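You operate a simulated robot arm through the tools that you are given. There is no shell and no other tool. Be economical: measure what you need, move in short steps, check, and stop when the job is done.

You are at the controls of a simulated robot arm. One attempt, no reset.

Task
Fit the orange divider in the citrus tray, then lay the lemon and both limes on their mats.
Fine: lemon on the yellow tray mat, limes on the green mat.
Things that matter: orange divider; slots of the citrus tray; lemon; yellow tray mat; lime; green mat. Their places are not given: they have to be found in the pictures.

The check looks at the end state, three seconds after you hand in, the way a careful person would. Anything else that was tipped, shoved, dropped, spilled or broken makes it a failure.

Robot
A 7-joint arm with a two-finger parallel gripper, fixed in place. Base frame: the origin is at the foot of the arm, x ahead of it, y to its left, z up; the work surface is at about z = 0.86. Units: m, degrees, N and s.
With the tool pointing down near the work surface it reaches from about 0.36 to 0.78 m from the base axis. Its first joint turns from -166.0 to 166.0 degrees. Payload 3.91 kg.
The tool frame sits at the grasp point between the pads (the TCP): z along the fingers, y along the line on which they close. The tips reach 0.03 m beyond it. Largest opening 0.11 m; finger width 0.02, thickness 0.01; the body of the gripper, 0.048 by 0.112 m, starts 0.055 m behind the TCP.
Orientation is that of the tool frame in the base frame, as [roll, pitch, yaw] about the fixed x, y, z axes, in that order (R = Rz(yaw) Ry(pitch) Rx(roll)). With the fingers straight down and closing along the base's y, the tool's x points along the base's -x, its y along +y and its z along -z.

Tools
- The arm moves only by the tool servo_tool. Its argument "motion" is a list of rows, each a list of 7 numbers: the finger opening in m, from 0 to 0.11, then the shift along the base's x, y, z in units of 25 mm (1.0 is 25 mm), then the turn, a rotation vector about the base's x, y, z in units of 8 degrees (1.0 is 8 degrees). In form: [[jaw, dx, dy, dz, ax, ay, az], ...]. A call has 1 to 8 rows; each row shifts and turns the commanded pose from where the row before left it. A call with a number of a shift or a turn outside -1 to 1 is refused whole. Each row takes 0.2 s and may step no farther than 0.05 m and 8.6 degrees from the row before; otherwise, or with a gripper value out of range, the whole call is refused. A pose out of reach is approached as far as the arm can. The call stops where the force on the tool passes 40 N (or 10 N more than at its start, if that is more) or the arm is blocked; 0.2 s more then pass. The fingers move at their own pace (about 0.153 m/s each) and stop on an object; they squeeze with about 21 N. The grip force told is the motor's: it shows also when the fingers shut on nothing. Time passes only in rows, and 0.2 s behind the last, so rows that do not move let the fingers close. The reply holds the time, the measured pose of the TCP, the force on the tool along the base axes, the opening and the grip force, in the units named above and with some noise.
- Cameras (640 x 400 px; columns grow to the right, rows downward): "scene" is fixed at [0.2174, 0.6426, 1.4519]; the picture's right is [-0.83, -0.56, 0.00], its down [-0.43, 0.63, -0.64] and it looks along [0.36, -0.53, -0.77] (base axes); focal length 299 px, centre (320, 200). "wrist" rides on the gripper at [0.077, 0.007, -0.114] in the tool frame; the picture's right is [-0.09, 1.00, 0.00], its down [-0.80, -0.07, -0.59] and it looks along [-0.59, -0.05, 0.80] (tool axes); focal length 270 px, centre (320, 200).
- grab_frame(camera): a new picture of that camera. The clock stands still meanwhile.
- slide_trunk(by): slides the trunk up (or, below 0, down) by that many m; the arm rides with it, the base frame stays. It gives what a move gives, with no picture.
- measure_at(camera, pixels): for up to 12 pixels [column, row] of the newest picture of that camera ("zoom" is the newest enlarged one), the place [x, y, z] in the base frame of the surface seen there, good to about 0.002 m, but the place of the scene camera against the robot may be out by one fixed shift of up to 0.012 m in any direction. The clock stands still meanwhile.
- zoom(camera, box): a new picture of the part [left, top, right, bottom] of that camera's present view, enlarged. The clock stands still meanwhile.
- finish_job(): hands the job in; it is judged then, once.

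Keep the steps short. Do not move on a guess: measure, check each grasp and each placing, and mend mistakes. In all there are 80 turns and 54 pictures (those below and enlarged ones count). Leave the gripper open and the arm clear of the work at the hand-in unless told otherwise, and finish with a single line.

The tools are called after ">>>" as a command line: name --pt "numbers of a row" for each row, then --argument value for the rest, lists and objects as JSON in quotes. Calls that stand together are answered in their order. servo_tool: Moves the arm, as the interface text tells. Its arguments: {"type":"object","properties":{"motion":{"type":"array","items":{"type":"array","items":{"type":"number"}}}},"required":["motion"]} The other tools are called the same way: slide_trunk (by) slides the trunk up or down; grab_frame (camera) takes a picture; measure_at (camera, pixels) gives the place of the surface under pixels of a picture; zoom (camera, box) takes an enlarged picture of a part of a camera's view; finish_job () hands the job in.

At the start:

```text
clock: 0.0
eef_pos: [0.3546, 0.2618, 1.1397]
tool_rot: [-180.0, 0.0, 180.0]
wrist_force: [0.3, -0.9, 0.7]
opening: 0.11
grasp_force: 0.0
trunk travel left (down, up): [-0.55, 0.06]
```

scene: 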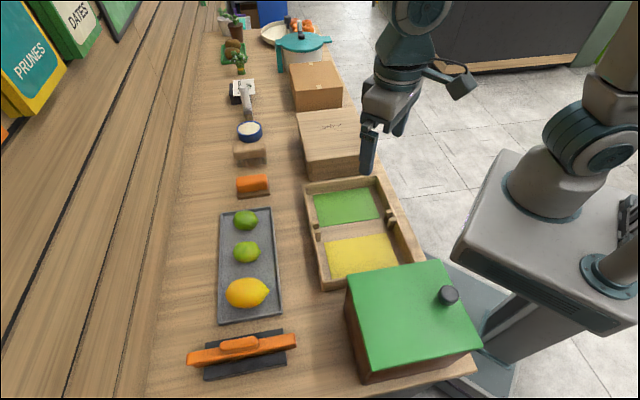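
wrist: 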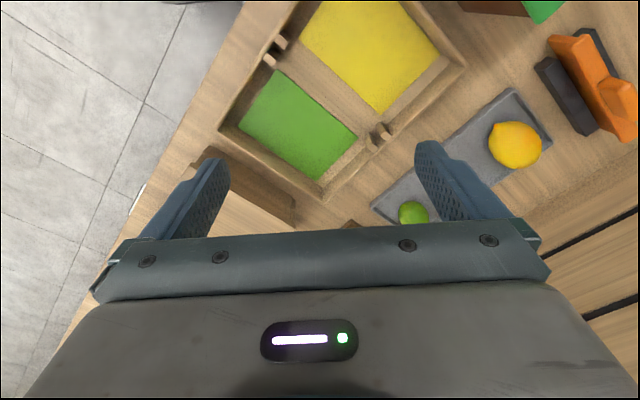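

I see the tray with its green and yellow mats around (355,235), the divider at (242,348), and the fruit on a grey tray. I'll enlarge the divider and the tray to get details.

>>> zoom --camera "scene" --box '[170, 310, 330, 400]'

>>> zoom --camera "scene" --box '[290, 170, 440, 300]'

>>> measure_at --camera "scene" --pixels '[[246, 219], [246, 251], [247, 291], [348, 207], [360, 256], [318, 235], [317, 222], [393, 225], [388, 211], [240, 346], [190, 356], [292, 338]]'

>>> measure_at --camera "wrist" --pixels '[[272, 60], [281, 43], [372, 141], [384, 130], [297, 125], [370, 50], [515, 143], [414, 212], [600, 83], [570, 45], [625, 125], [322, 95]]'

```text
4.00 times, centred on (250, 355) of scene
```

zoom: 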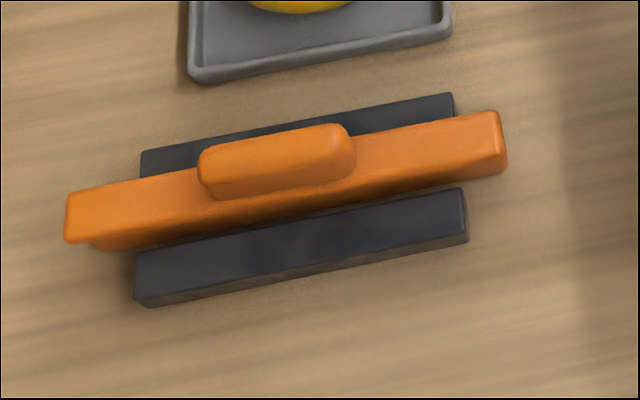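

```text
3.08 times, centred on (365, 235) of scene
```

zoom: 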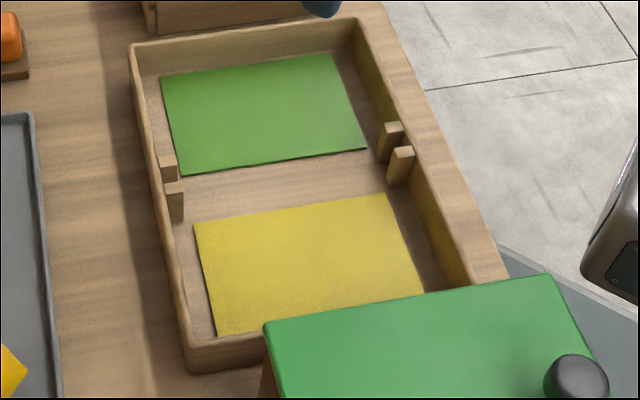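

```text
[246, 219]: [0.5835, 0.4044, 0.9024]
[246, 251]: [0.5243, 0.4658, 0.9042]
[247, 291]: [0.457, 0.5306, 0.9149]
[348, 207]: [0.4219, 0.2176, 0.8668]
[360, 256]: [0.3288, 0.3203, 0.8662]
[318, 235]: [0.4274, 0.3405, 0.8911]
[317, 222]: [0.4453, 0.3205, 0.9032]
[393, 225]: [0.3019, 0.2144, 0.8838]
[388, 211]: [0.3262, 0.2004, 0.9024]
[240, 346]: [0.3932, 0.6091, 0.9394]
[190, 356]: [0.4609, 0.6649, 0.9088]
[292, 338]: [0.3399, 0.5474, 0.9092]
```

```text
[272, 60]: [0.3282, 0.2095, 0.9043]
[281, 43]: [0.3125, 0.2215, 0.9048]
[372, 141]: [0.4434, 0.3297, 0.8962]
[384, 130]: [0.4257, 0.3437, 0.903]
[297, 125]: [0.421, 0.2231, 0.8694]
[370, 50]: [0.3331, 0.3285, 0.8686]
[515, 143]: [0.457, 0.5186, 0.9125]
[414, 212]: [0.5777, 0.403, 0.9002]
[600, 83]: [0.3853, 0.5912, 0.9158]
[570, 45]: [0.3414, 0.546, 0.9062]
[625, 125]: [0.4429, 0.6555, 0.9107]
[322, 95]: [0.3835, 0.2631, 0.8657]
```

The divider stands in a dark holder with its axis about 45° and its handle near (0.39, 0.60). The slot posts are near (0.32, 0.21) and (0.435, 0.335). I'll move toward the divider at height, turning the tool by 45°.

>>> servo_tool --pt "0.11 0 1 0 0 0 0.7" --pt "0.11 0 1 0 0 0 0.7" --pt "0.11 0 1 0 0 0 0.7" --pt "0.11 0 1 0 0 0 0.7" --pt "0.11 0 1 0 0 0 0.7" --pt "0.11 0 1 0 0 0 0.7" --pt "0.11 0 1 0 0 0 0.7" --pt "0.11 0 1 0 0 0 0.7"

>>> servo_tool --pt "0.11 -0.3 1 0 0 0 0" --pt "0.11 -0.3 1 0 0 0 0" --pt "0.11 0 0.5 0 0 0 0" --pt "0.11 0 0 0 0 0 0"

>>> grab_frame --camera "wrist"

```text
clock: 1.8
eef_pos: [0.3548, 0.4634, 1.1393]
tool_rot: [180.0, 0.0, -135.1]
wrist_force: [0.9, 0.3, 0.0]
opening: 0.1099
grasp_force: 0.0
trunk travel left (down, up): [-0.55, 0.06]
```

```text
clock: 2.8
eef_pos: [0.3389, 0.524, 1.1389]
tool_rot: [179.9, 0.0, -135.2]
wrist_force: [-0.2, 0.1, 0.2]
opening: 0.1098
grasp_force: 0.0
trunk travel left (down, up): [-0.55, 0.06]
```

```text
49 pictures are left
```

wrist: 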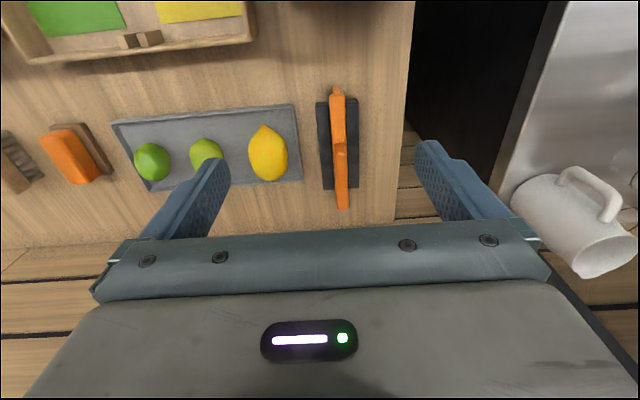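

The divider shows at (340,150), nearly upright in this view. I'll enlarge and measure it.

>>> zoom --camera "wrist" --box '[260, 75, 420, 220]'

>>> measure_at --camera "wrist" --pixels '[[338, 88], [342, 208], [340, 120], [341, 150], [341, 170], [325, 110], [326, 187], [352, 103], [354, 186], [337, 104], [342, 195], [341, 140]]'

```text
2.76 times, centred on (340, 148) of wrist
```

zoom: 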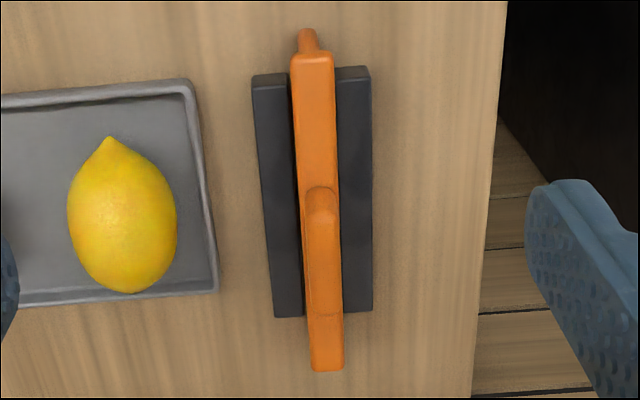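

```text
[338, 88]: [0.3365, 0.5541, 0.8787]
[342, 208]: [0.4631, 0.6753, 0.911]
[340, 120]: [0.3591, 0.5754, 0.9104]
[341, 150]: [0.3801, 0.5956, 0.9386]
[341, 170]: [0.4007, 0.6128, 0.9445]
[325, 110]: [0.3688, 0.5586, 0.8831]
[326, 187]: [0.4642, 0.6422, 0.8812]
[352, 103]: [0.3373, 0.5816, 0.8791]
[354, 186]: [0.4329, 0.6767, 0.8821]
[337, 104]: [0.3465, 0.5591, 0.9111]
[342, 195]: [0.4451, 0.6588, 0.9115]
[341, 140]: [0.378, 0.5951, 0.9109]
```

Now I measure fine points on the enlarged picture: the rail edges, handle edges and end faces.

>>> measure_at --camera "zoom" --pixels '[[294, 62], [332, 62], [313, 366], [341, 366], [298, 170], [336, 170], [308, 250], [338, 250], [310, 305], [340, 305], [320, 200], [307, 34]]'

>>> measure_at --camera "zoom" --pixels '[[313, 58], [327, 367], [322, 195], [325, 310], [325, 316], [320, 190], [286, 200], [344, 200], [302, 46], [313, 46]]'

```text
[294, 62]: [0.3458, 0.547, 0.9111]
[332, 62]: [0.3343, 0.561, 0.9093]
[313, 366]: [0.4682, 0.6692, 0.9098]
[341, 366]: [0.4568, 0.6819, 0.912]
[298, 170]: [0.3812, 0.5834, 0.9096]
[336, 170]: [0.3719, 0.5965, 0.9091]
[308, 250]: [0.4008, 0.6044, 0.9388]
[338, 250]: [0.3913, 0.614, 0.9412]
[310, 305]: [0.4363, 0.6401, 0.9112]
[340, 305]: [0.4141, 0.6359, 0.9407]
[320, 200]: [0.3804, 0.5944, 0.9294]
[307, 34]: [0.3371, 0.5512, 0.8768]
```

```text
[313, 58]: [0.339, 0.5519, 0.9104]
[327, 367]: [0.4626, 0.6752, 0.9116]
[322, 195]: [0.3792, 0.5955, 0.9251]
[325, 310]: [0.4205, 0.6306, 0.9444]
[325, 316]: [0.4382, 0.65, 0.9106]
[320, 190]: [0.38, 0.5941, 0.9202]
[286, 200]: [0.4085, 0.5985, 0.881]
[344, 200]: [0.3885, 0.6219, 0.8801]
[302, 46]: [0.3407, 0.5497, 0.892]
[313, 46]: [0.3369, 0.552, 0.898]
```

Rail midline runs (0.339,0.553) to (0.463,0.6755), with its top at 0.911. The handle centre is (0.400,0.613), z 0.911–0.945. I'll move over it down to about z 0.99 and look.

>>> servo_tool --pt "0.07 0.61 0.9 -0.75 0 0 0" --pt "0.07 0.61 0.9 -0.75 0 0 0" --pt "0.07 0.61 0.9 -0.75 0 0 0" --pt "0.07 0.61 0.88 -0.75 0 0 0" --pt "0.07 0 0 -1 0 0 0" --pt "0.07 0 0 -1 0 0 0" --pt "0.07 0 0 -1 0 0 0" --pt "0.07 0 0 0 0 0 0"

>>> grab_frame --camera "wrist"

```text
clock: 4.6
eef_pos: [0.4003, 0.6125, 0.9884]
tool_rot: [179.9, 0.0, -135.2]
wrist_force: [0.4, 0.0, 0.9]
opening: 0.0701
grasp_force: 0.1
trunk travel left (down, up): [-0.55, 0.06]
```

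```text
47 pictures are left
```

wrist: 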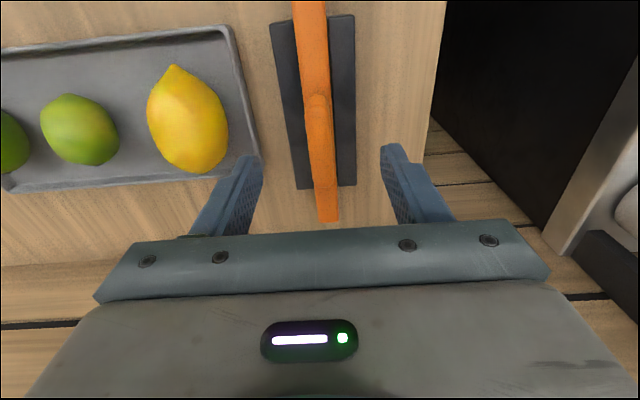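

The handle (318,130) sits midway between the fingers. I'll go down to z≈0.947 and close.

>>> servo_tool --pt "0.07 0 0 -0.8 0 0 0" --pt "0.07 0 0 -0.85 0 0 0" --pt "0.07 0 0 0 0 0 0" --pt "0.03 0 0 0 0 0 0" --pt "0.0 0 0 0 0 0 0" --pt "0.0 0 0 0 0 0 0"

>>> grab_frame --camera "wrist"

```text
clock: 6.0
eef_pos: [0.4002, 0.615, 0.9471]
tool_rot: [-180.0, 0.0, -135.2]
wrist_force: [-0.4, -0.6, -0.7]
opening: 0.0157
grasp_force: 21.2
trunk travel left (down, up): [-0.55, 0.06]
```

```text
46 pictures are left
```

wrist: 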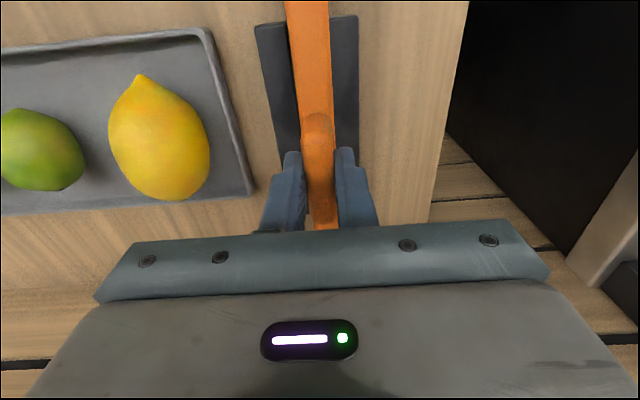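

Grip is firm (0.0157 m wide, 21 N). I'll lift straight up about 0.12 m and check.

>>> servo_tool --pt "0.0 0 0 0.4 0 0 0" --pt "0.0 0 0 0.8 0 0 0" --pt "0.0 0 0 1 0 0 0" --pt "0.0 0 0 1 0 0 0" --pt "0.0 0 0 1 0 0 0" --pt "0.0 0 0 1 0 0 0" --pt "0.0 0 0 0 0 0 0"

>>> grab_frame --camera "scene"

```text
clock: 7.6
eef_pos: [0.4013, 0.6143, 1.0781]
tool_rot: [180.0, 0.1, -135.1]
wrist_force: [0.0, 0.0, -1.2]
opening: 0.0155
grasp_force: 20.9
trunk travel left (down, up): [-0.55, 0.06]
```

```text
45 pictures are left
```

scene: 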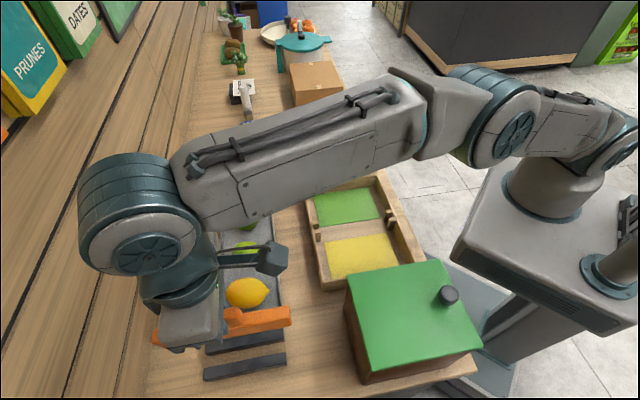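

The divider is lifted clean. I'll measure the green-lidded box, tray walls and posts so the path is clear.

>>> measure_at --camera "scene" --pixels '[[400, 310], [348, 292], [437, 262], [448, 295], [365, 378], [307, 184], [379, 176], [325, 287], [420, 262], [317, 224], [318, 236], [390, 213]]'

>>> zoom --camera "scene" --box '[140, 280, 320, 390]'

```text
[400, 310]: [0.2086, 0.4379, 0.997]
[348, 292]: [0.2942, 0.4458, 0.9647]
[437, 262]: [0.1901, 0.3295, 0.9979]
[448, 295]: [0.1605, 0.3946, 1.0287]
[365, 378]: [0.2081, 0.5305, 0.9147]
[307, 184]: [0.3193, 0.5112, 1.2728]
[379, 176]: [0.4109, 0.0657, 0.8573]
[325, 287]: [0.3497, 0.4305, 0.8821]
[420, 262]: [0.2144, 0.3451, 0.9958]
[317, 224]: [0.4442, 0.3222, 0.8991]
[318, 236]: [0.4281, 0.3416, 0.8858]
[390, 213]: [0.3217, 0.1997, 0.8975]
```

```text
3.56 times, centred on (230, 335) of scene
```

zoom: 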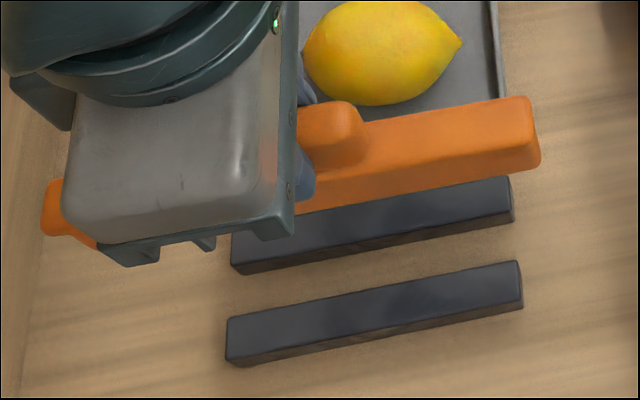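

The box lid is at z≈1.0 (knob 1.03) around (0.21,0.43). I'll travel at z≈1.12, carrying the divider bottom above 1.03, to a view pose near (0.28,0.275).

>>> servo_tool --pt "0.0 0 -0.3 0.8 0 0 0" --pt "0.0 0 -0.8 0.9 0 0 0" --pt "0.0 0 -1 0 0 0 0" --pt "0.0 0 -1 0 0 0 0" --pt "0.0 0 -1 0 0 0 0" --pt "0.0 0 -1 0 0 0 0" --pt "0.0 -0.3 -1 0 0 0 0" --pt "0.0 -0.3 -1 0 0 0 0"

>>> servo_tool --pt "0.0 -0.6 -1 0 0 0 0" --pt "0.0 -0.6 -1 0 0 0 0" --pt "0.0 -0.7 -1 0 0 0 0" --pt "0.0 -0.7 -1 0 0 0 0" --pt "0.0 -0.7 -1 0 0 0 0" --pt "0.0 -0.7 -1 0 0 0 0" --pt "0.0 -0.3 -0.5 0 0 0 0" --pt "0.0 0 0 0 0 0 0"

>>> grab_frame --camera "wrist"

```text
clock: 9.4
eef_pos: [0.3865, 0.4341, 1.1202]
tool_rot: [180.0, -0.1, -135.3]
wrist_force: [-0.9, 0.3, -1.0]
opening: 0.0157
grasp_force: 20.8
trunk travel left (down, up): [-0.55, 0.06]
```

```text
clock: 11.2
eef_pos: [0.2787, 0.2746, 1.1203]
tool_rot: [180.0, 0.0, -135.2]
wrist_force: [0.5, -0.3, -0.7]
opening: 0.0157
grasp_force: 20.7
trunk travel left (down, up): [-0.55, 0.06]
```

```text
43 pictures are left
```

wrist: 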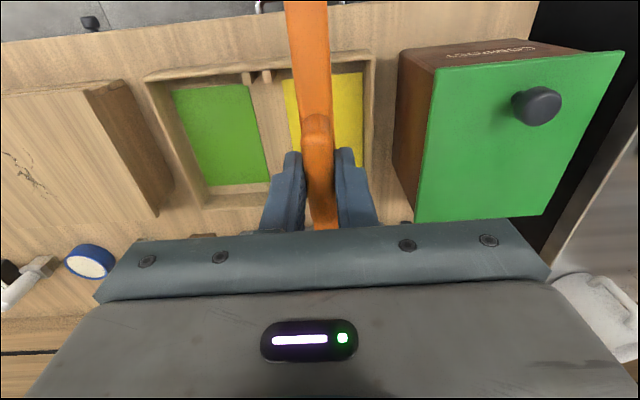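

The near posts show at (258,77), but the left finger hides the far ones. I'll enlarge and measure the near posts and mats here, then shift to the green side to see both.

>>> zoom --camera "wrist" --box '[200, 50, 300, 112]'

>>> servo_tool --pt "0.0 0.9 -0.7 0 0 0 0" --pt "0.0 0.9 -0.7 0 0 0 0" --pt "0.0 0.9 -0.7 0 0 0 0" --pt "0.0 0.9 -0.7 0 0 0 0" --pt "0.0 0.9 -0.7 0 0 0 0" --pt "0.0 0.9 -0.7 0 0 0 0" --pt "0.0 0.8 -0.8 0 0 0 0" --pt "0.0 0 0 0 0 0 0"

>>> grab_frame --camera "wrist"

```text
6.40 times, centred on (250, 81) of wrist
```

zoom: 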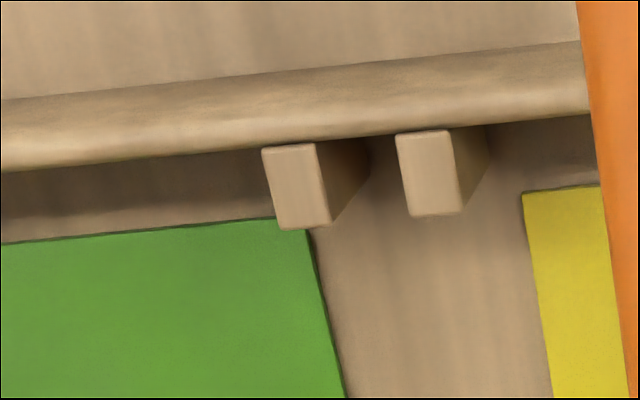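

```text
clock: 13.0
eef_pos: [0.434, 0.1491, 1.1212]
tool_rot: [180.0, 0.0, -135.2]
wrist_force: [0.4, 0.1, -1.1]
opening: 0.0156
grasp_force: 21.4
trunk travel left (down, up): [-0.55, 0.06]
```

```text
41 pictures are left
```

wrist: 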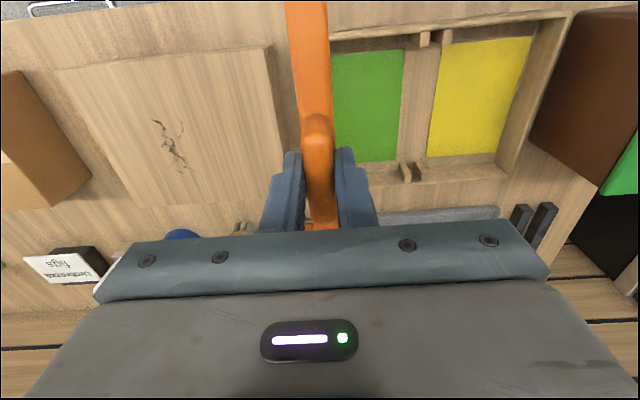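

Both post pairs are visible now: near at (435,37), far at (411,171). I'll enlarge the far pair and measure.

>>> zoom --camera "wrist" --box '[370, 145, 450, 195]'

>>> measure_at --camera "wrist" --pixels '[[424, 39], [446, 36], [404, 172], [417, 172], [371, 53], [366, 158], [525, 40], [490, 150]]'

```text
8.00 times, centred on (410, 170) of wrist
```

zoom: 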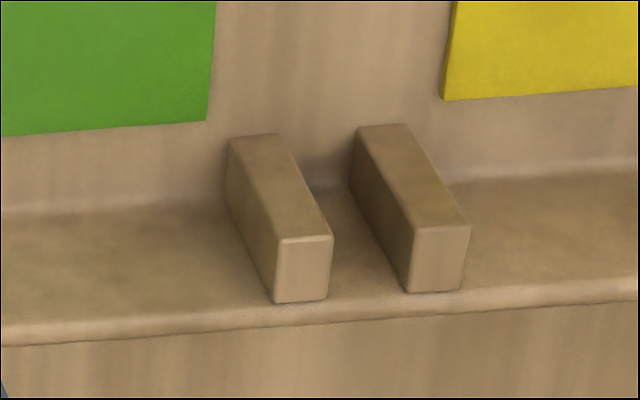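

```text
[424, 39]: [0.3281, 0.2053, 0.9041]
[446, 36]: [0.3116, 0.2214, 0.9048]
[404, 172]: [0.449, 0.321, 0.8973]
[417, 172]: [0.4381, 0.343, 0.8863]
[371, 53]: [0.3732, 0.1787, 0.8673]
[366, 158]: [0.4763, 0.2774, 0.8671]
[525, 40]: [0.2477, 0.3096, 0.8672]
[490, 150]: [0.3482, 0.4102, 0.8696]
```

>>> measure_at --camera "zoom" --pixels '[[303, 270], [282, 270], [326, 270], [437, 260], [415, 260], [465, 260], [303, 245], [440, 232], [270, 190], [405, 180], [340, 240], [360, 330]]'

>>> zoom --camera "wrist" --box '[395, 15, 475, 65]'

>>> measure_at --camera "zoom" --pixels '[[205, 170], [240, 190], [270, 190], [375, 170], [412, 170], [440, 165], [232, 140], [405, 130], [330, 250], [225, 230], [400, 210]]'

```text
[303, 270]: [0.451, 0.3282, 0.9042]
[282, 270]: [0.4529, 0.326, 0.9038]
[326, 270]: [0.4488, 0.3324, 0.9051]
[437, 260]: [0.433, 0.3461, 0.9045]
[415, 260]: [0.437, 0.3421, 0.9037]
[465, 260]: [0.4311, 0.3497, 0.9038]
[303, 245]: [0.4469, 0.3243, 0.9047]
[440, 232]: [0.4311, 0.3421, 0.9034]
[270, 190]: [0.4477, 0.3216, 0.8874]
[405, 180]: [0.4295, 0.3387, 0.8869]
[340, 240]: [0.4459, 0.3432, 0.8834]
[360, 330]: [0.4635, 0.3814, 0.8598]
```

```text
8.00 times, centred on (435, 40) of wrist
```

zoom: 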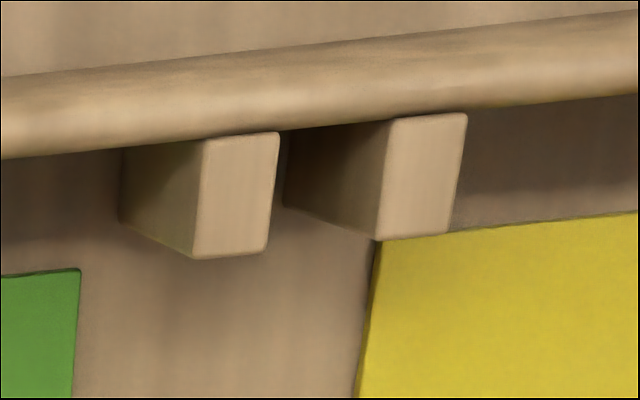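

```text
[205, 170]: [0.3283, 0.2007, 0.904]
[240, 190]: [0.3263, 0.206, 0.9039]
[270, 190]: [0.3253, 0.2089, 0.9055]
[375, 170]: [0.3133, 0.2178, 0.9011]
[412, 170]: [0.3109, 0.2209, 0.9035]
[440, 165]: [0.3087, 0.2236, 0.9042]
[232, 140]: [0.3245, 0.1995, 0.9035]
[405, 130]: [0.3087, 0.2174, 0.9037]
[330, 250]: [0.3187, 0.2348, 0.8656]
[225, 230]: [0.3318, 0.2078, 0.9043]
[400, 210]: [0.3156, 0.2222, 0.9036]
```

Slot line: near gap centre (0.3187,0.2135), far gap centre (0.4425,0.3372), so 45.0° and gap about 15 mm. The tray centre on that line is about (0.381,0.2755). I'll move over it and down to z≈1.02.

>>> servo_tool --pt "0.0 -0.35 0.85 0 0 0 0" --pt "0.0 -0.35 0.85 0 0 0 0" --pt "0.0 -0.35 0.85 0 0 0 0" --pt "0.0 -0.35 0.85 -0.7 0 0 0" --pt "0.0 -0.35 0.85 -0.8 0 0 0" --pt "0.0 -0.37 0.8 -0.8 0 0 0" --pt "0.0 0 0 -0.8 0 0 0" --pt "0.0 0 0 -0.8 0 0 0"

>>> zoom --camera "scene" --box '[280, 140, 440, 260]'

>>> grab_frame --camera "wrist"

```text
clock: 14.8
eef_pos: [0.3808, 0.2754, 1.021]
tool_rot: [180.0, 0.0, -135.1]
wrist_force: [0.6, 0.3, -1.1]
opening: 0.0155
grasp_force: 20.9
trunk travel left (down, up): [-0.55, 0.06]
```

```text
3.33 times, centred on (360, 200) of scene
```

zoom: 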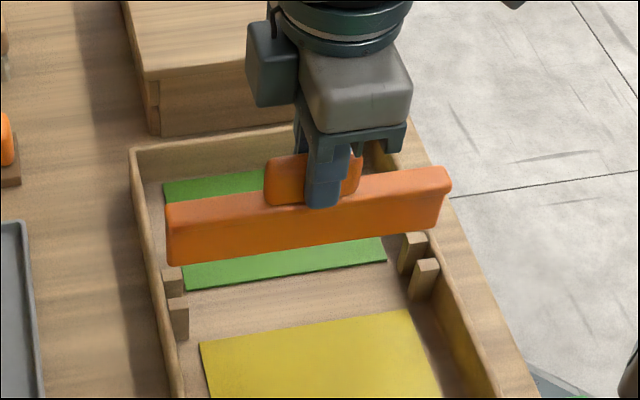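

```text
37 pictures are left
```

wrist: 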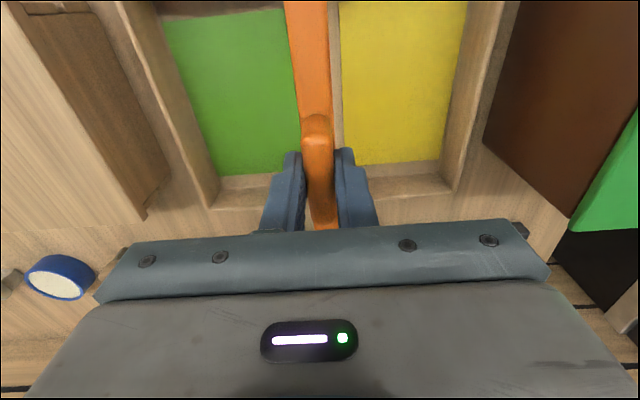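

I measure the held divider against the posts in this same enlarged scene picture, so the camera's fixed shift drops out.

>>> measure_at --camera "zoom" --pixels '[[172, 206], [445, 173], [180, 262], [438, 222], [175, 225], [300, 250], [300, 230], [170, 275], [177, 303], [414, 238], [428, 264], [440, 205]]'

```text
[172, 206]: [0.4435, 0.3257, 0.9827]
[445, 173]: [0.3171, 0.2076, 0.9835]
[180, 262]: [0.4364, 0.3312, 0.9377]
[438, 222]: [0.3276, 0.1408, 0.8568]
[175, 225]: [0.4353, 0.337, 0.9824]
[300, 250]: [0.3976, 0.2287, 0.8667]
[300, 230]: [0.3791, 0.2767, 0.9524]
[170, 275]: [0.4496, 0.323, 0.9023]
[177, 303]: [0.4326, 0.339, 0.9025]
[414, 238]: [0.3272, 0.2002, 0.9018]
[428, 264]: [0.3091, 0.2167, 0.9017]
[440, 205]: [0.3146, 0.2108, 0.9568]
```

The blade's yellow-side face lies about 4 mm from the slot line, so it is centred (blade about 9 mm in a 15 mm gap). I expect it to seat at TCP z≈0.949. I'll come down to just inside the post tops first.

>>> servo_tool --pt "0.0 0 0 -0.6 0 0 0" --pt "0.0 0 0 -0.6 0 0 0" --pt "0.0 0 0 -0.4 0 0 0" --pt "0.0 0 0 -0.2 0 0 0" --pt "0.0 0 0 0 0 0 0"

>>> zoom --camera "scene" --box '[280, 140, 440, 260]'

```text
clock: 16.0
eef_pos: [0.3809, 0.2764, 0.9784]
tool_rot: [-179.9, 0.0, -135.2]
wrist_force: [0.1, -0.2, -0.6]
opening: 0.0154
grasp_force: 21.0
trunk travel left (down, up): [-0.55, 0.06]
```

```text
3.33 times, centred on (360, 200) of scene
```

zoom: 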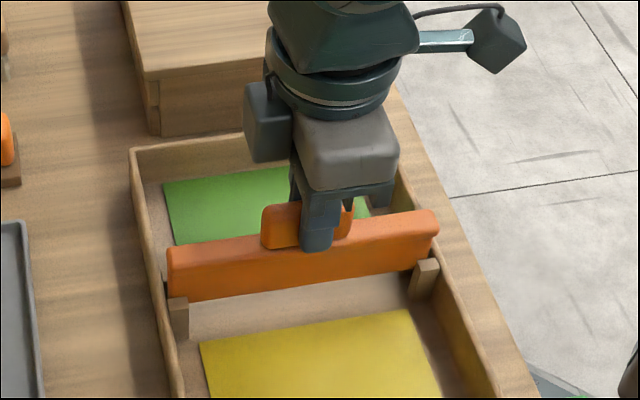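

The blade is between the posts with no contact force. I'll continue down in small steps until it seats.

>>> servo_tool --pt "0.0 0 0 -0.4 0 0 0" --pt "0.0 0 0 -0.3 0 0 0" --pt "0.0 0 0 -0.2 0 0 0" --pt "0.0 0 0 -0.12 0 0 0" --pt "0.0 0 0 0 0 0 0"

>>> zoom --camera "scene" --box '[280, 140, 440, 260]'

```text
clock: 17.2
eef_pos: [0.3815, 0.276, 0.9535]
tool_rot: [180.0, 0.2, -135.2]
wrist_force: [-0.4, -0.5, 12.7]
opening: 0.0156
grasp_force: 20.8
trunk travel left (down, up): [-0.55, 0.06]
```

```text
3.33 times, centred on (360, 200) of scene
```

zoom: 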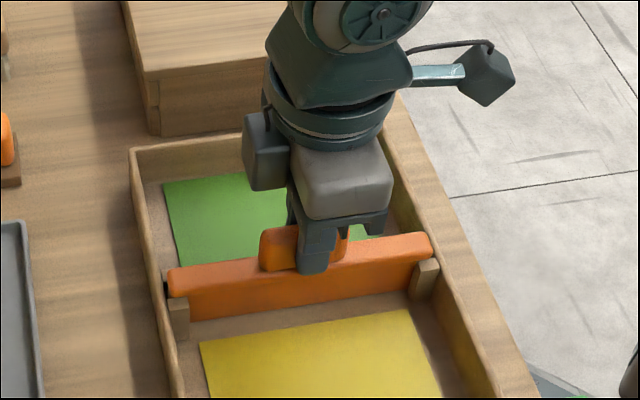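

Contact of 12.7 N at z 0.9535. I'll measure the rail top and blade foot to see whether it is seated on the floor.

>>> measure_at --camera "zoom" --pixels '[[200, 272], [400, 243], [195, 317], [300, 305], [300, 312], [300, 290], [395, 288], [395, 298], [180, 320], [177, 305], [300, 270], [172, 275]]'

>>> zoom --camera "scene" --box '[312, 195, 402, 245]'

```text
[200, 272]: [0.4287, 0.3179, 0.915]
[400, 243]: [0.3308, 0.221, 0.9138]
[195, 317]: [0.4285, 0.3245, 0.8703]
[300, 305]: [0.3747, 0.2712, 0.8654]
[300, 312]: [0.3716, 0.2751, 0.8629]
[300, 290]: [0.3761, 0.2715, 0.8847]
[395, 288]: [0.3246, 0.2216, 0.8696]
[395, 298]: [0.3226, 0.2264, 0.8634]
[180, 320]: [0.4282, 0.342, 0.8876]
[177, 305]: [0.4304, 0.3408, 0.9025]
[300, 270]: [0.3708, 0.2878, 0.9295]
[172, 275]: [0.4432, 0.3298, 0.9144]
```

```text
7.11 times, centred on (357, 220) of scene
```

zoom: 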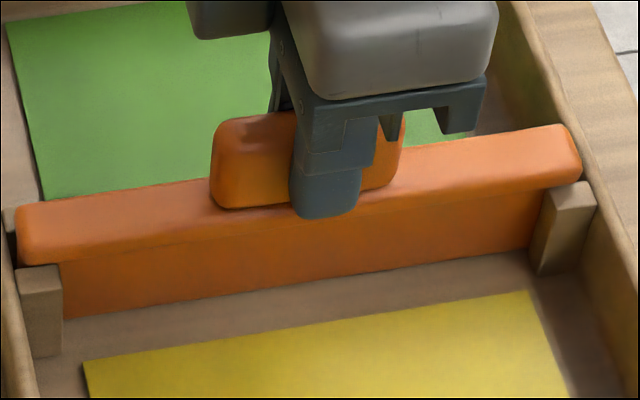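

The rail is level (0.914–0.915 at both ends) and the blade foot is on the tray floor, captured between both post pairs. I'll open the fingers and rise.

>>> servo_tool --pt "0.03 0 0 0 0 0 0" --pt "0.06 0 0 0 0 0 0" --pt "0.06 0 0 0.4 0 0 0" --pt "0.06 0 0 1 0 0 0" --pt "0.06 0 0 1 0 0 0" --pt "0.06 0 0 1 0 0 0" --pt "0.06 0 0 1 0 0 0" --pt "0.06 0 0 0 0 0 0"

>>> grab_frame --camera "scene"

>>> grab_frame --camera "wrist"

```text
clock: 19.0
eef_pos: [0.3788, 0.276, 1.0634]
tool_rot: [-180.0, 0.1, -135.2]
wrist_force: [0.7, 0.6, -0.2]
opening: 0.0599
grasp_force: 0.0
trunk travel left (down, up): [-0.55, 0.06]
```

```text
33 pictures are left
```

scene: 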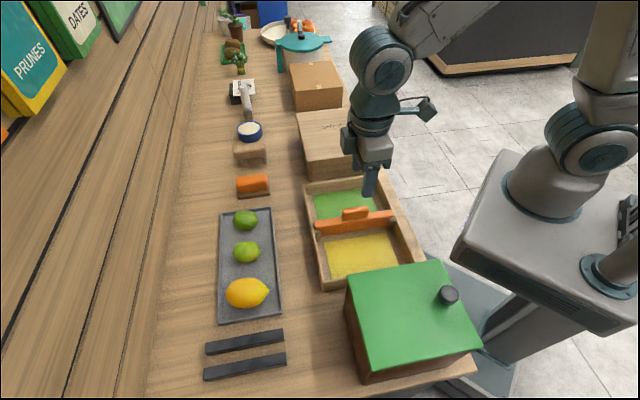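

```text
32 pictures are left
```

wrist: 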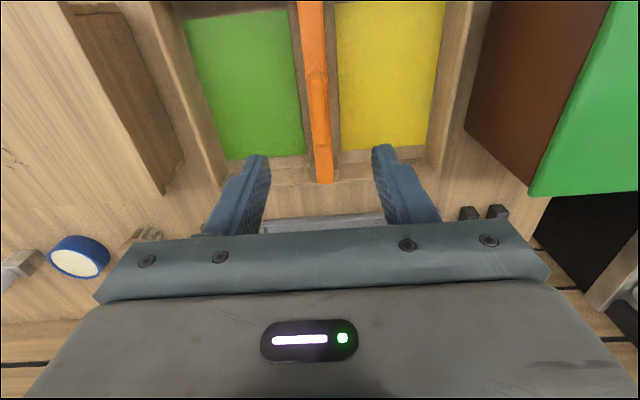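

The divider stands seated on its own. Next I'll look at the fruit from about (0.415,0.36).

>>> servo_tool --pt "0.08 0.4 0.9 0 0 0 0" --pt "0.08 0.4 0.9 0 0 0 0" --pt "0.08 0.4 0.9 0 0 0 0" --pt "0.08 0.3 0.9 0 0 0 0" --pt "0.08 0 0 0 0 0 0"

>>> grab_frame --camera "wrist"

```text
clock: 20.2
eef_pos: [0.4182, 0.3665, 1.0633]
tool_rot: [-180.0, 0.0, -135.1]
wrist_force: [0.3, 0.0, -1.0]
opening: 0.08
grasp_force: 0.1
trunk travel left (down, up): [-0.55, 0.06]
```

```text
31 pictures are left
```

wrist: 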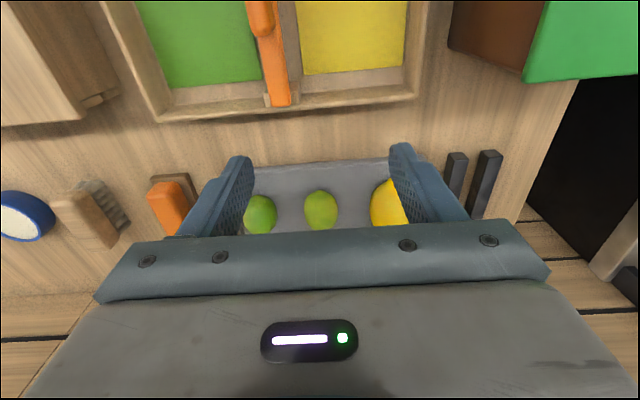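

The fruit is half hidden by the gripper. I'll move about 0.09 m further out.

>>> servo_tool --pt "0.11 0.8 0.9 0 0 0 0" --pt "0.11 0.8 0.9 0 0 0 0" --pt "0.11 0.8 0.9 0 0 0 0" --pt "0.11 0 0 0 0 0 0"

>>> grab_frame --camera "wrist"

```text
clock: 21.2
eef_pos: [0.4781, 0.433, 1.0636]
tool_rot: [179.9, -0.1, -135.1]
wrist_force: [0.6, -0.2, 0.3]
opening: 0.1098
grasp_force: 0.1
trunk travel left (down, up): [-0.55, 0.06]
```

```text
30 pictures are left
```

wrist: 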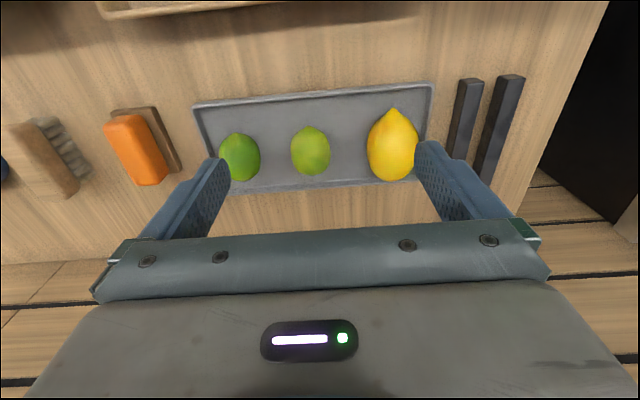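

>>> measure_at --camera "wrist" --pixels '[[393, 145], [393, 165], [369, 145], [417, 145], [391, 112], [395, 179], [311, 150], [293, 150], [329, 150], [240, 157], [222, 158], [259, 156]]'

>>> measure_at --camera "wrist" --pixels '[[311, 129], [311, 173], [237, 136], [242, 179], [275, 150], [350, 150], [270, 98], [345, 92], [428, 90], [310, 162], [240, 168], [311, 140]]'

```text
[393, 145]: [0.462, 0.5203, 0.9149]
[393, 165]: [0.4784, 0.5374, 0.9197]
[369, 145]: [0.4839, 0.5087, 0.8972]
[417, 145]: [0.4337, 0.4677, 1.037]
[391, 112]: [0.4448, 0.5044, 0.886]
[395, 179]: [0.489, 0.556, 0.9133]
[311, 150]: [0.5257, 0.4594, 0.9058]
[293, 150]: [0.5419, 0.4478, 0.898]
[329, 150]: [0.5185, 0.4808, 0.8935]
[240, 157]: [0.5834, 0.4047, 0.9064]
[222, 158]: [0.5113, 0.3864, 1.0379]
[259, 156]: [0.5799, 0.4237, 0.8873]
```

```text
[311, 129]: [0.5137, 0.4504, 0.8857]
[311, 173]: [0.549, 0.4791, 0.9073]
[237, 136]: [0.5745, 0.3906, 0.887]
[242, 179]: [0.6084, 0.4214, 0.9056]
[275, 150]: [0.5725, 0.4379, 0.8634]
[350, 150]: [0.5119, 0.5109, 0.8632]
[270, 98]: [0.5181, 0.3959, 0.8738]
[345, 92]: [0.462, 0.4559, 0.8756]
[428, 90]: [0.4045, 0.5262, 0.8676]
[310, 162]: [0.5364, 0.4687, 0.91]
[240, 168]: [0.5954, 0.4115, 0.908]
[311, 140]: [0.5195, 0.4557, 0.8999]
```

Lemon top is about z 0.92, width about 0.05, near (0.474,0.534). The dish floor is 0.863 and its rim about 0.875. I'll move above the lemon at z≈1.0 with the fingers at 0.075 and look again.

>>> servo_tool --pt "0.075 -0.04 1 0 0 0 0" --pt "0.075 -0.04 1 0 0 0 0" --pt "0.075 -0.04 1 -0.7 0 0 0" --pt "0.075 -0.03 1 -0.8 0 0 0" --pt "0.075 0 0 -0.9 0 0 0" --pt "0.075 0 0 0 0 0 0"

>>> grab_frame --camera "wrist"

```text
clock: 22.6
eef_pos: [0.475, 0.5336, 1.0012]
tool_rot: [180.0, 0.0, -135.2]
wrist_force: [-0.4, -0.2, -0.3]
opening: 0.0749
grasp_force: 0.1
trunk travel left (down, up): [-0.55, 0.06]
```

```text
29 pictures are left
```

wrist: 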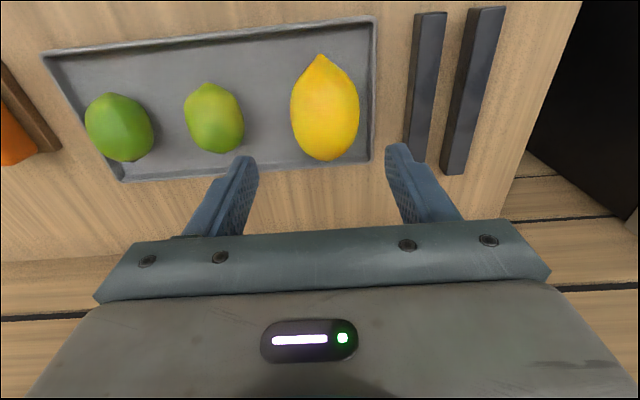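

>>> measure_at --camera "wrist" --pixels '[[293, 110], [357, 110], [320, 56], [327, 158], [325, 110], [326, 130], [327, 145], [295, 130], [357, 130], [372, 100], [246, 110], [185, 110]]'

```text
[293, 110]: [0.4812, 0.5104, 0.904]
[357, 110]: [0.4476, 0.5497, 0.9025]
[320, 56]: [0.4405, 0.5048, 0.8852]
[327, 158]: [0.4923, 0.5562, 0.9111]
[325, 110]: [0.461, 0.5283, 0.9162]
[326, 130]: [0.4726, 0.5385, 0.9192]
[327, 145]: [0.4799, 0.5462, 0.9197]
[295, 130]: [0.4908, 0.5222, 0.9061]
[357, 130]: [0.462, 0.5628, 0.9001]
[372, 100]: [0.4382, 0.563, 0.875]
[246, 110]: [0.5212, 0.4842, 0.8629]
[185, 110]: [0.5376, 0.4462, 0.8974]
```

Lemon centre line refined to (0.4725,0.5387). I'll shift 5 mm sideways and descend to z≈0.909, with tips just above the rim, then close.

>>> servo_tool --pt "0.068 -0.1 0.2 -0.6 0 0 0" --pt "0.068 0 0 -0.8 0 0 0" --pt "0.068 0 0 -0.9 0 0 0" --pt "0.068 0 0 -0.9 0 0 0" --pt "0.068 0 0 -0.48 0 0 0" --pt "0.068 0 0 0 0 0 0"

>>> servo_tool --pt "0.05 0 0 0 0 0 0" --pt "0.03 0 0 0 0 0 0" --pt "0.03 0 0 0 0 0 0"

>>> grab_frame --camera "wrist"

```text
clock: 24.0
eef_pos: [0.4717, 0.5373, 0.9113]
tool_rot: [179.9, 0.1, -135.2]
wrist_force: [0.2, -0.7, -0.1]
opening: 0.0681
grasp_force: 0.0
trunk travel left (down, up): [-0.55, 0.06]
```

```text
clock: 24.8
eef_pos: [0.4711, 0.5392, 0.9106]
tool_rot: [179.9, -0.1, -135.2]
wrist_force: [0.5, -0.8, 0.1]
opening: 0.0564
grasp_force: 16.6
trunk travel left (down, up): [-0.55, 0.06]
```

```text
28 pictures are left
```

wrist: 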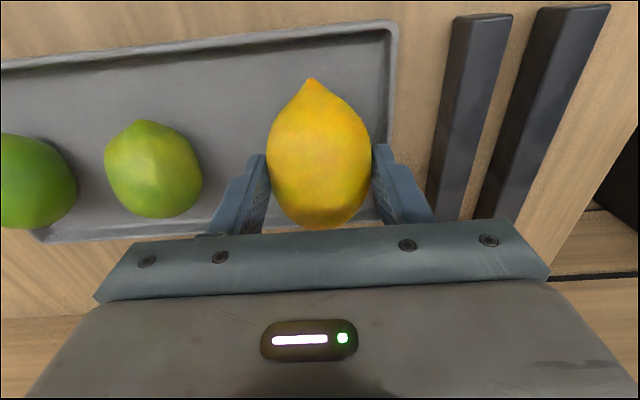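

The fingers hold the lemon (0.0564 m, 16.6 N). I'll command a tighter squeeze and lift gently.

>>> servo_tool --pt "0.02 0 0 0 0 0 0" --pt "0.02 0 0 0 0 0 0" --pt "0.02 0 0 0.3 0 0 0" --pt "0.02 0 0 0.6 0 0 0" --pt "0.02 0 0 1 0 0 0" --pt "0.02 0 0 1 0 0 0" --pt "0.02 0 0 1 0 0 0" --pt "0.02 0 0 0 0 0 0"

>>> grab_frame --camera "wrist"

```text
clock: 26.6
eef_pos: [0.4704, 0.5372, 1.0084]
tool_rot: [-180.0, 0.0, -135.2]
wrist_force: [0.7, 0.1, 0.0]
opening: 0.0568
grasp_force: 15.5
trunk travel left (down, up): [-0.55, 0.06]
```

```text
27 pictures are left
```

wrist: 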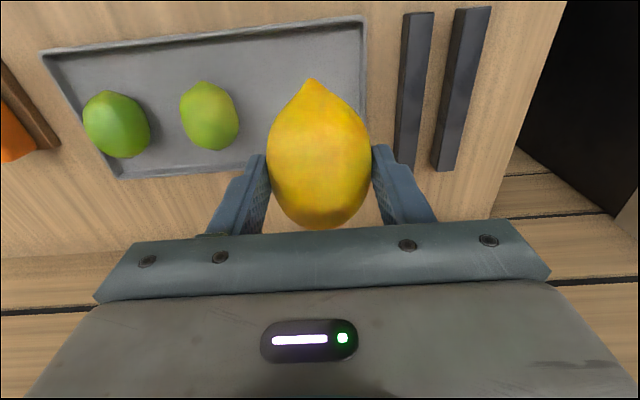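

The lemon is held. I'll take a scene picture to fix the corners of both mats.

>>> grab_frame --camera "scene"

>>> measure_at --camera "scene" --pixels '[[327, 244], [388, 235], [334, 278], [398, 263], [315, 197], [368, 191], [319, 223], [378, 212], [305, 190], [330, 287], [320, 250], [360, 257]]'

```text
26 pictures are left
```

scene: 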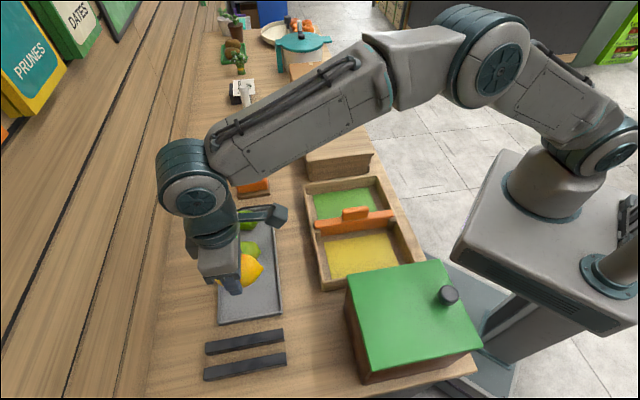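

```text
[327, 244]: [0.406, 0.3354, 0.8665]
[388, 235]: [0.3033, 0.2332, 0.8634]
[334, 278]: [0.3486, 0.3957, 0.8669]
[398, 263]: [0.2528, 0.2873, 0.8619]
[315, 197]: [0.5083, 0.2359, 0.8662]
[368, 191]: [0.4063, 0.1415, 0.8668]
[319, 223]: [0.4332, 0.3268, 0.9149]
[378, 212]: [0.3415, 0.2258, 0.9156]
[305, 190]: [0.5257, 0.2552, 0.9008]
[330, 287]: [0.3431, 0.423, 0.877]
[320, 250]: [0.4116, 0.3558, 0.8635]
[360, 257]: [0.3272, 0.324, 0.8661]
```

Yellow mat spans about 0.083 by 0.145 m with its centre near (0.330,0.325). I'll carry the lemon at z≈1.06 to above it and look.

>>> servo_tool --pt "0.02 0 0 1 0 0 0" --pt "0.02 -0.3 -0.5 1 0 0 0" --pt "0.02 -0.6 -1 0 0 0 0" --pt "0.02 -0.6 -1 0 0 0 0" --pt "0.02 -0.7 -1 0 0 0 0" --pt "0.02 -0.7 -1 0 0 0 0" --pt "0.02 -0.7 -1 0 0 0 0" --pt "0.02 -0.7 -1 0 0 0 0"

>>> servo_tool --pt "0.02 -0.65 -1 0 0 0 0" --pt "0.02 -0.65 -1 0 0 0 0" --pt "0.02 0 0 -0.7 0 0 0" --pt "0.02 0 0 -0.7 0 0 0" --pt "0.02 0 0 -0.6 0 0 0" --pt "0.02 0 0 0 0 0 0"

>>> grab_frame --camera "wrist"

```text
clock: 28.4
eef_pos: [0.3639, 0.3746, 1.0562]
tool_rot: [180.0, 0.1, -135.3]
wrist_force: [-0.6, -0.7, -1.6]
opening: 0.0568
grasp_force: 15.9
trunk travel left (down, up): [-0.55, 0.06]
```

```text
clock: 29.8
eef_pos: [0.332, 0.3264, 1.007]
tool_rot: [179.9, -0.1, -135.2]
wrist_force: [0.2, 0.2, -0.9]
opening: 0.0568
grasp_force: 15.8
trunk travel left (down, up): [-0.55, 0.06]
```

```text
25 pictures are left
```

wrist: 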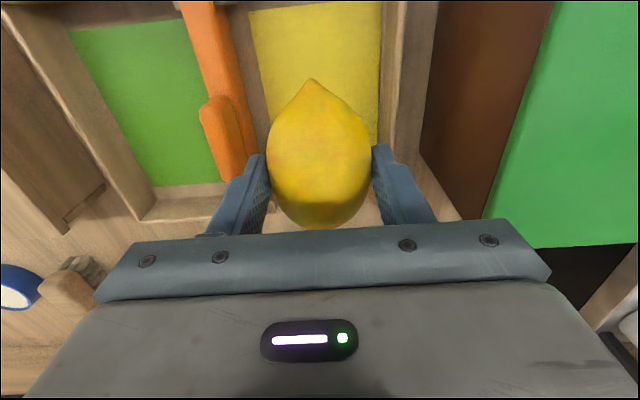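

I measure the mat edges and walls around the lemon in this view.

>>> measure_at --camera "wrist" --pixels '[[252, 20], [378, 20], [259, 80], [377, 120], [392, 60], [405, 60], [240, 90], [168, 180], [215, 178], [150, 215], [430, 180], [75, 60]]'

```text
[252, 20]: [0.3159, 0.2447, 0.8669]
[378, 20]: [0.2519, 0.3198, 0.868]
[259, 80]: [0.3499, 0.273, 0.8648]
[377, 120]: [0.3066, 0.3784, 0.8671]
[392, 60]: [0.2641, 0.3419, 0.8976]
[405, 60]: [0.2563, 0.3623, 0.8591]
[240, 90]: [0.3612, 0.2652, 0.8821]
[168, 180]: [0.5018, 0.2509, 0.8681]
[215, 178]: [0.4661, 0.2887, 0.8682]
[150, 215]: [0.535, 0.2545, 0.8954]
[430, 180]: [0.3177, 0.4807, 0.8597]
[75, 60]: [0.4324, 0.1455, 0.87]
```

The lemon is centred over the mat (mat edges about ±0.05 m either side). It should touch at TCP z≈0.915. I'll descend slowly.

>>> servo_tool --pt "0.02 0 0 -0.9 0 0 0" --pt "0.02 0 0 -0.9 0 0 0" --pt "0.02 0 0 -0.9 0 0 0" --pt "0.02 0 0 -0.6 0 0 0" --pt "0.02 0 0 -0.2 0 0 0" --pt "0.02 0 0 -0.1 0 0 0" --pt "0.02 0 0 0 0 0 0"

```text
clock: 31.4
eef_pos: [0.3322, 0.3259, 0.9167]
tool_rot: [-180.0, 0.0, -135.2]
wrist_force: [-0.8, 0.1, -1.5]
opening: 0.0569
grasp_force: 15.9
trunk travel left (down, up): [-0.55, 0.06]
```

No contact yet at 0.9167. I'll take a few 1 mm steps more.

>>> servo_tool --pt "0.02 0 0 -0.05 0 0 0" --pt "0.02 0 0 -0.04 0 0 0" --pt "0.02 0 0 0 0 0 0"

>>> zoom --camera "scene" --box '[290, 170, 440, 290]'

```text
clock: 32.2
eef_pos: [0.3308, 0.3251, 0.9165]
tool_rot: [-180.0, 0.0, -135.1]
wrist_force: [0.1, -0.5, 1.6]
opening: 0.0568
grasp_force: 15.7
trunk travel left (down, up): [-0.55, 0.06]
```

```text
3.33 times, centred on (365, 230) of scene
```

zoom: 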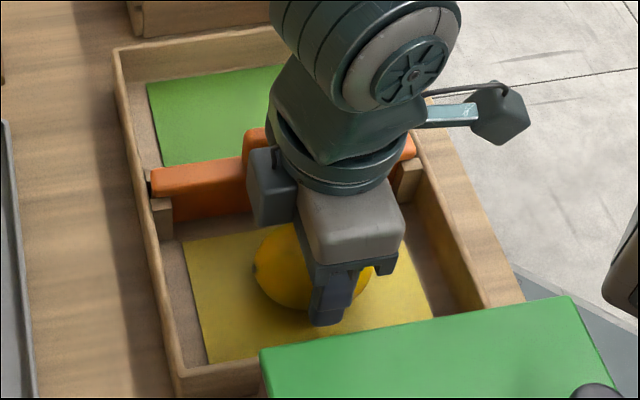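

Force has started to rise (−1.5 to +1.6 N), so the lemon is touching. I'll open gently to 0.074 and rise.

>>> servo_tool --pt "0.02 0 0 -0.03 0 0 0" --pt "0.062 0 0 0 0 0 0" --pt "0.074 0 0 0 0 0 0" --pt "0.074 0 0 0.4 0 0 0" --pt "0.074 0 0 1 0 0 0" --pt "0.074 0 0 1 0 0 0" --pt "0.074 0 0 1 0 0 0" --pt "0.074 0 0 1 0 0 0"

>>> grab_frame --camera "wrist"

```text
clock: 34.0
eef_pos: [0.3315, 0.3268, 1.0264]
tool_rot: [-180.0, 0.0, -135.0]
wrist_force: [1.0, -0.8, 0.0]
opening: 0.0738
grasp_force: 0.0
trunk travel left (down, up): [-0.55, 0.06]
```

```text
23 pictures are left
```

wrist: 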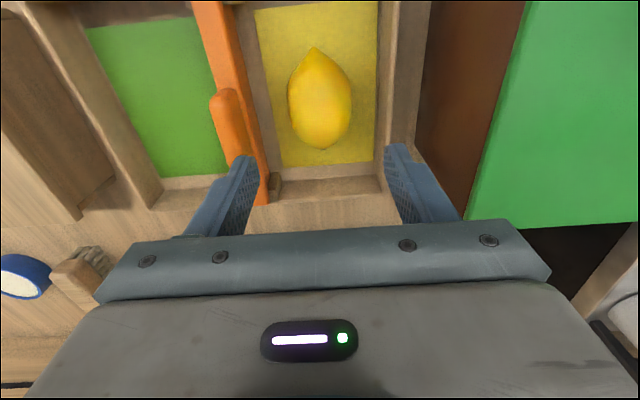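

The lemon lies squarely on the yellow mat. Now I'll move over the middle lime near (0.533,0.467), at about z 1.0.

>>> servo_tool --pt "0.074 0.5 0.3 0.5 0 0 0" --pt "0.07 1 0.7 0 0 0 0" --pt "0.065 1 0.7 0 0 0 0" --pt "0.065 1 0.7 0 0 0 0" --pt "0.065 1 0.7 0 0 0 0" --pt "0.065 1 0.7 0 0 0 0" --pt "0.065 1 0.7 0 0 0 0" --pt "0.065 1 0.7 -0.5 0 0 0"

>>> servo_tool --pt "0.065 0.56 0.4 -0.6 0 0 0" --pt "0.065 0 0 -0.6 0 0 0" --pt "0.065 0 0 0 0 0 0"

>>> grab_frame --camera "wrist"

```text
clock: 35.8
eef_pos: [0.5192, 0.4577, 1.0255]
tool_rot: [-180.0, -0.1, -135.2]
wrist_force: [-0.1, 0.0, -0.2]
opening: 0.0649
grasp_force: 0.0
trunk travel left (down, up): [-0.55, 0.06]
```

```text
clock: 36.6
eef_pos: [0.5324, 0.4659, 0.9961]
tool_rot: [-180.0, 0.0, -135.2]
wrist_force: [-1.0, -1.0, 0.1]
opening: 0.0651
grasp_force: 0.0
trunk travel left (down, up): [-0.55, 0.06]
```

```text
22 pictures are left
```

wrist: 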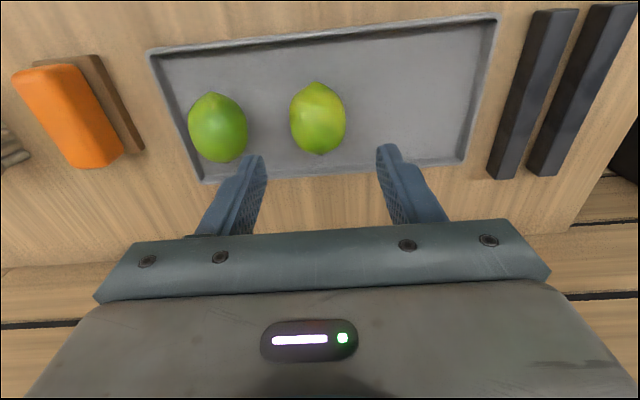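

I measure both limes from here.

>>> measure_at --camera "wrist" --pixels '[[292, 118], [344, 118], [318, 85], [320, 152], [319, 118], [320, 130], [320, 142], [190, 125], [246, 125], [217, 97], [220, 159], [220, 135]]'

```text
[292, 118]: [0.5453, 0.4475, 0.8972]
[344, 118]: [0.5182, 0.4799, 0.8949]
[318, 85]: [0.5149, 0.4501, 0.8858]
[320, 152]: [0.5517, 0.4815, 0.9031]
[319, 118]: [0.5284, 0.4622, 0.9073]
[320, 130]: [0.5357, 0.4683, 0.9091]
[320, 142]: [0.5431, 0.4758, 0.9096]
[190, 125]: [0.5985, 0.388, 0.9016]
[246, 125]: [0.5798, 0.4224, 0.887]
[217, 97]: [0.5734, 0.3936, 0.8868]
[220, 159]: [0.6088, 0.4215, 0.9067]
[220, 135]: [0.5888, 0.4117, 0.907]
```

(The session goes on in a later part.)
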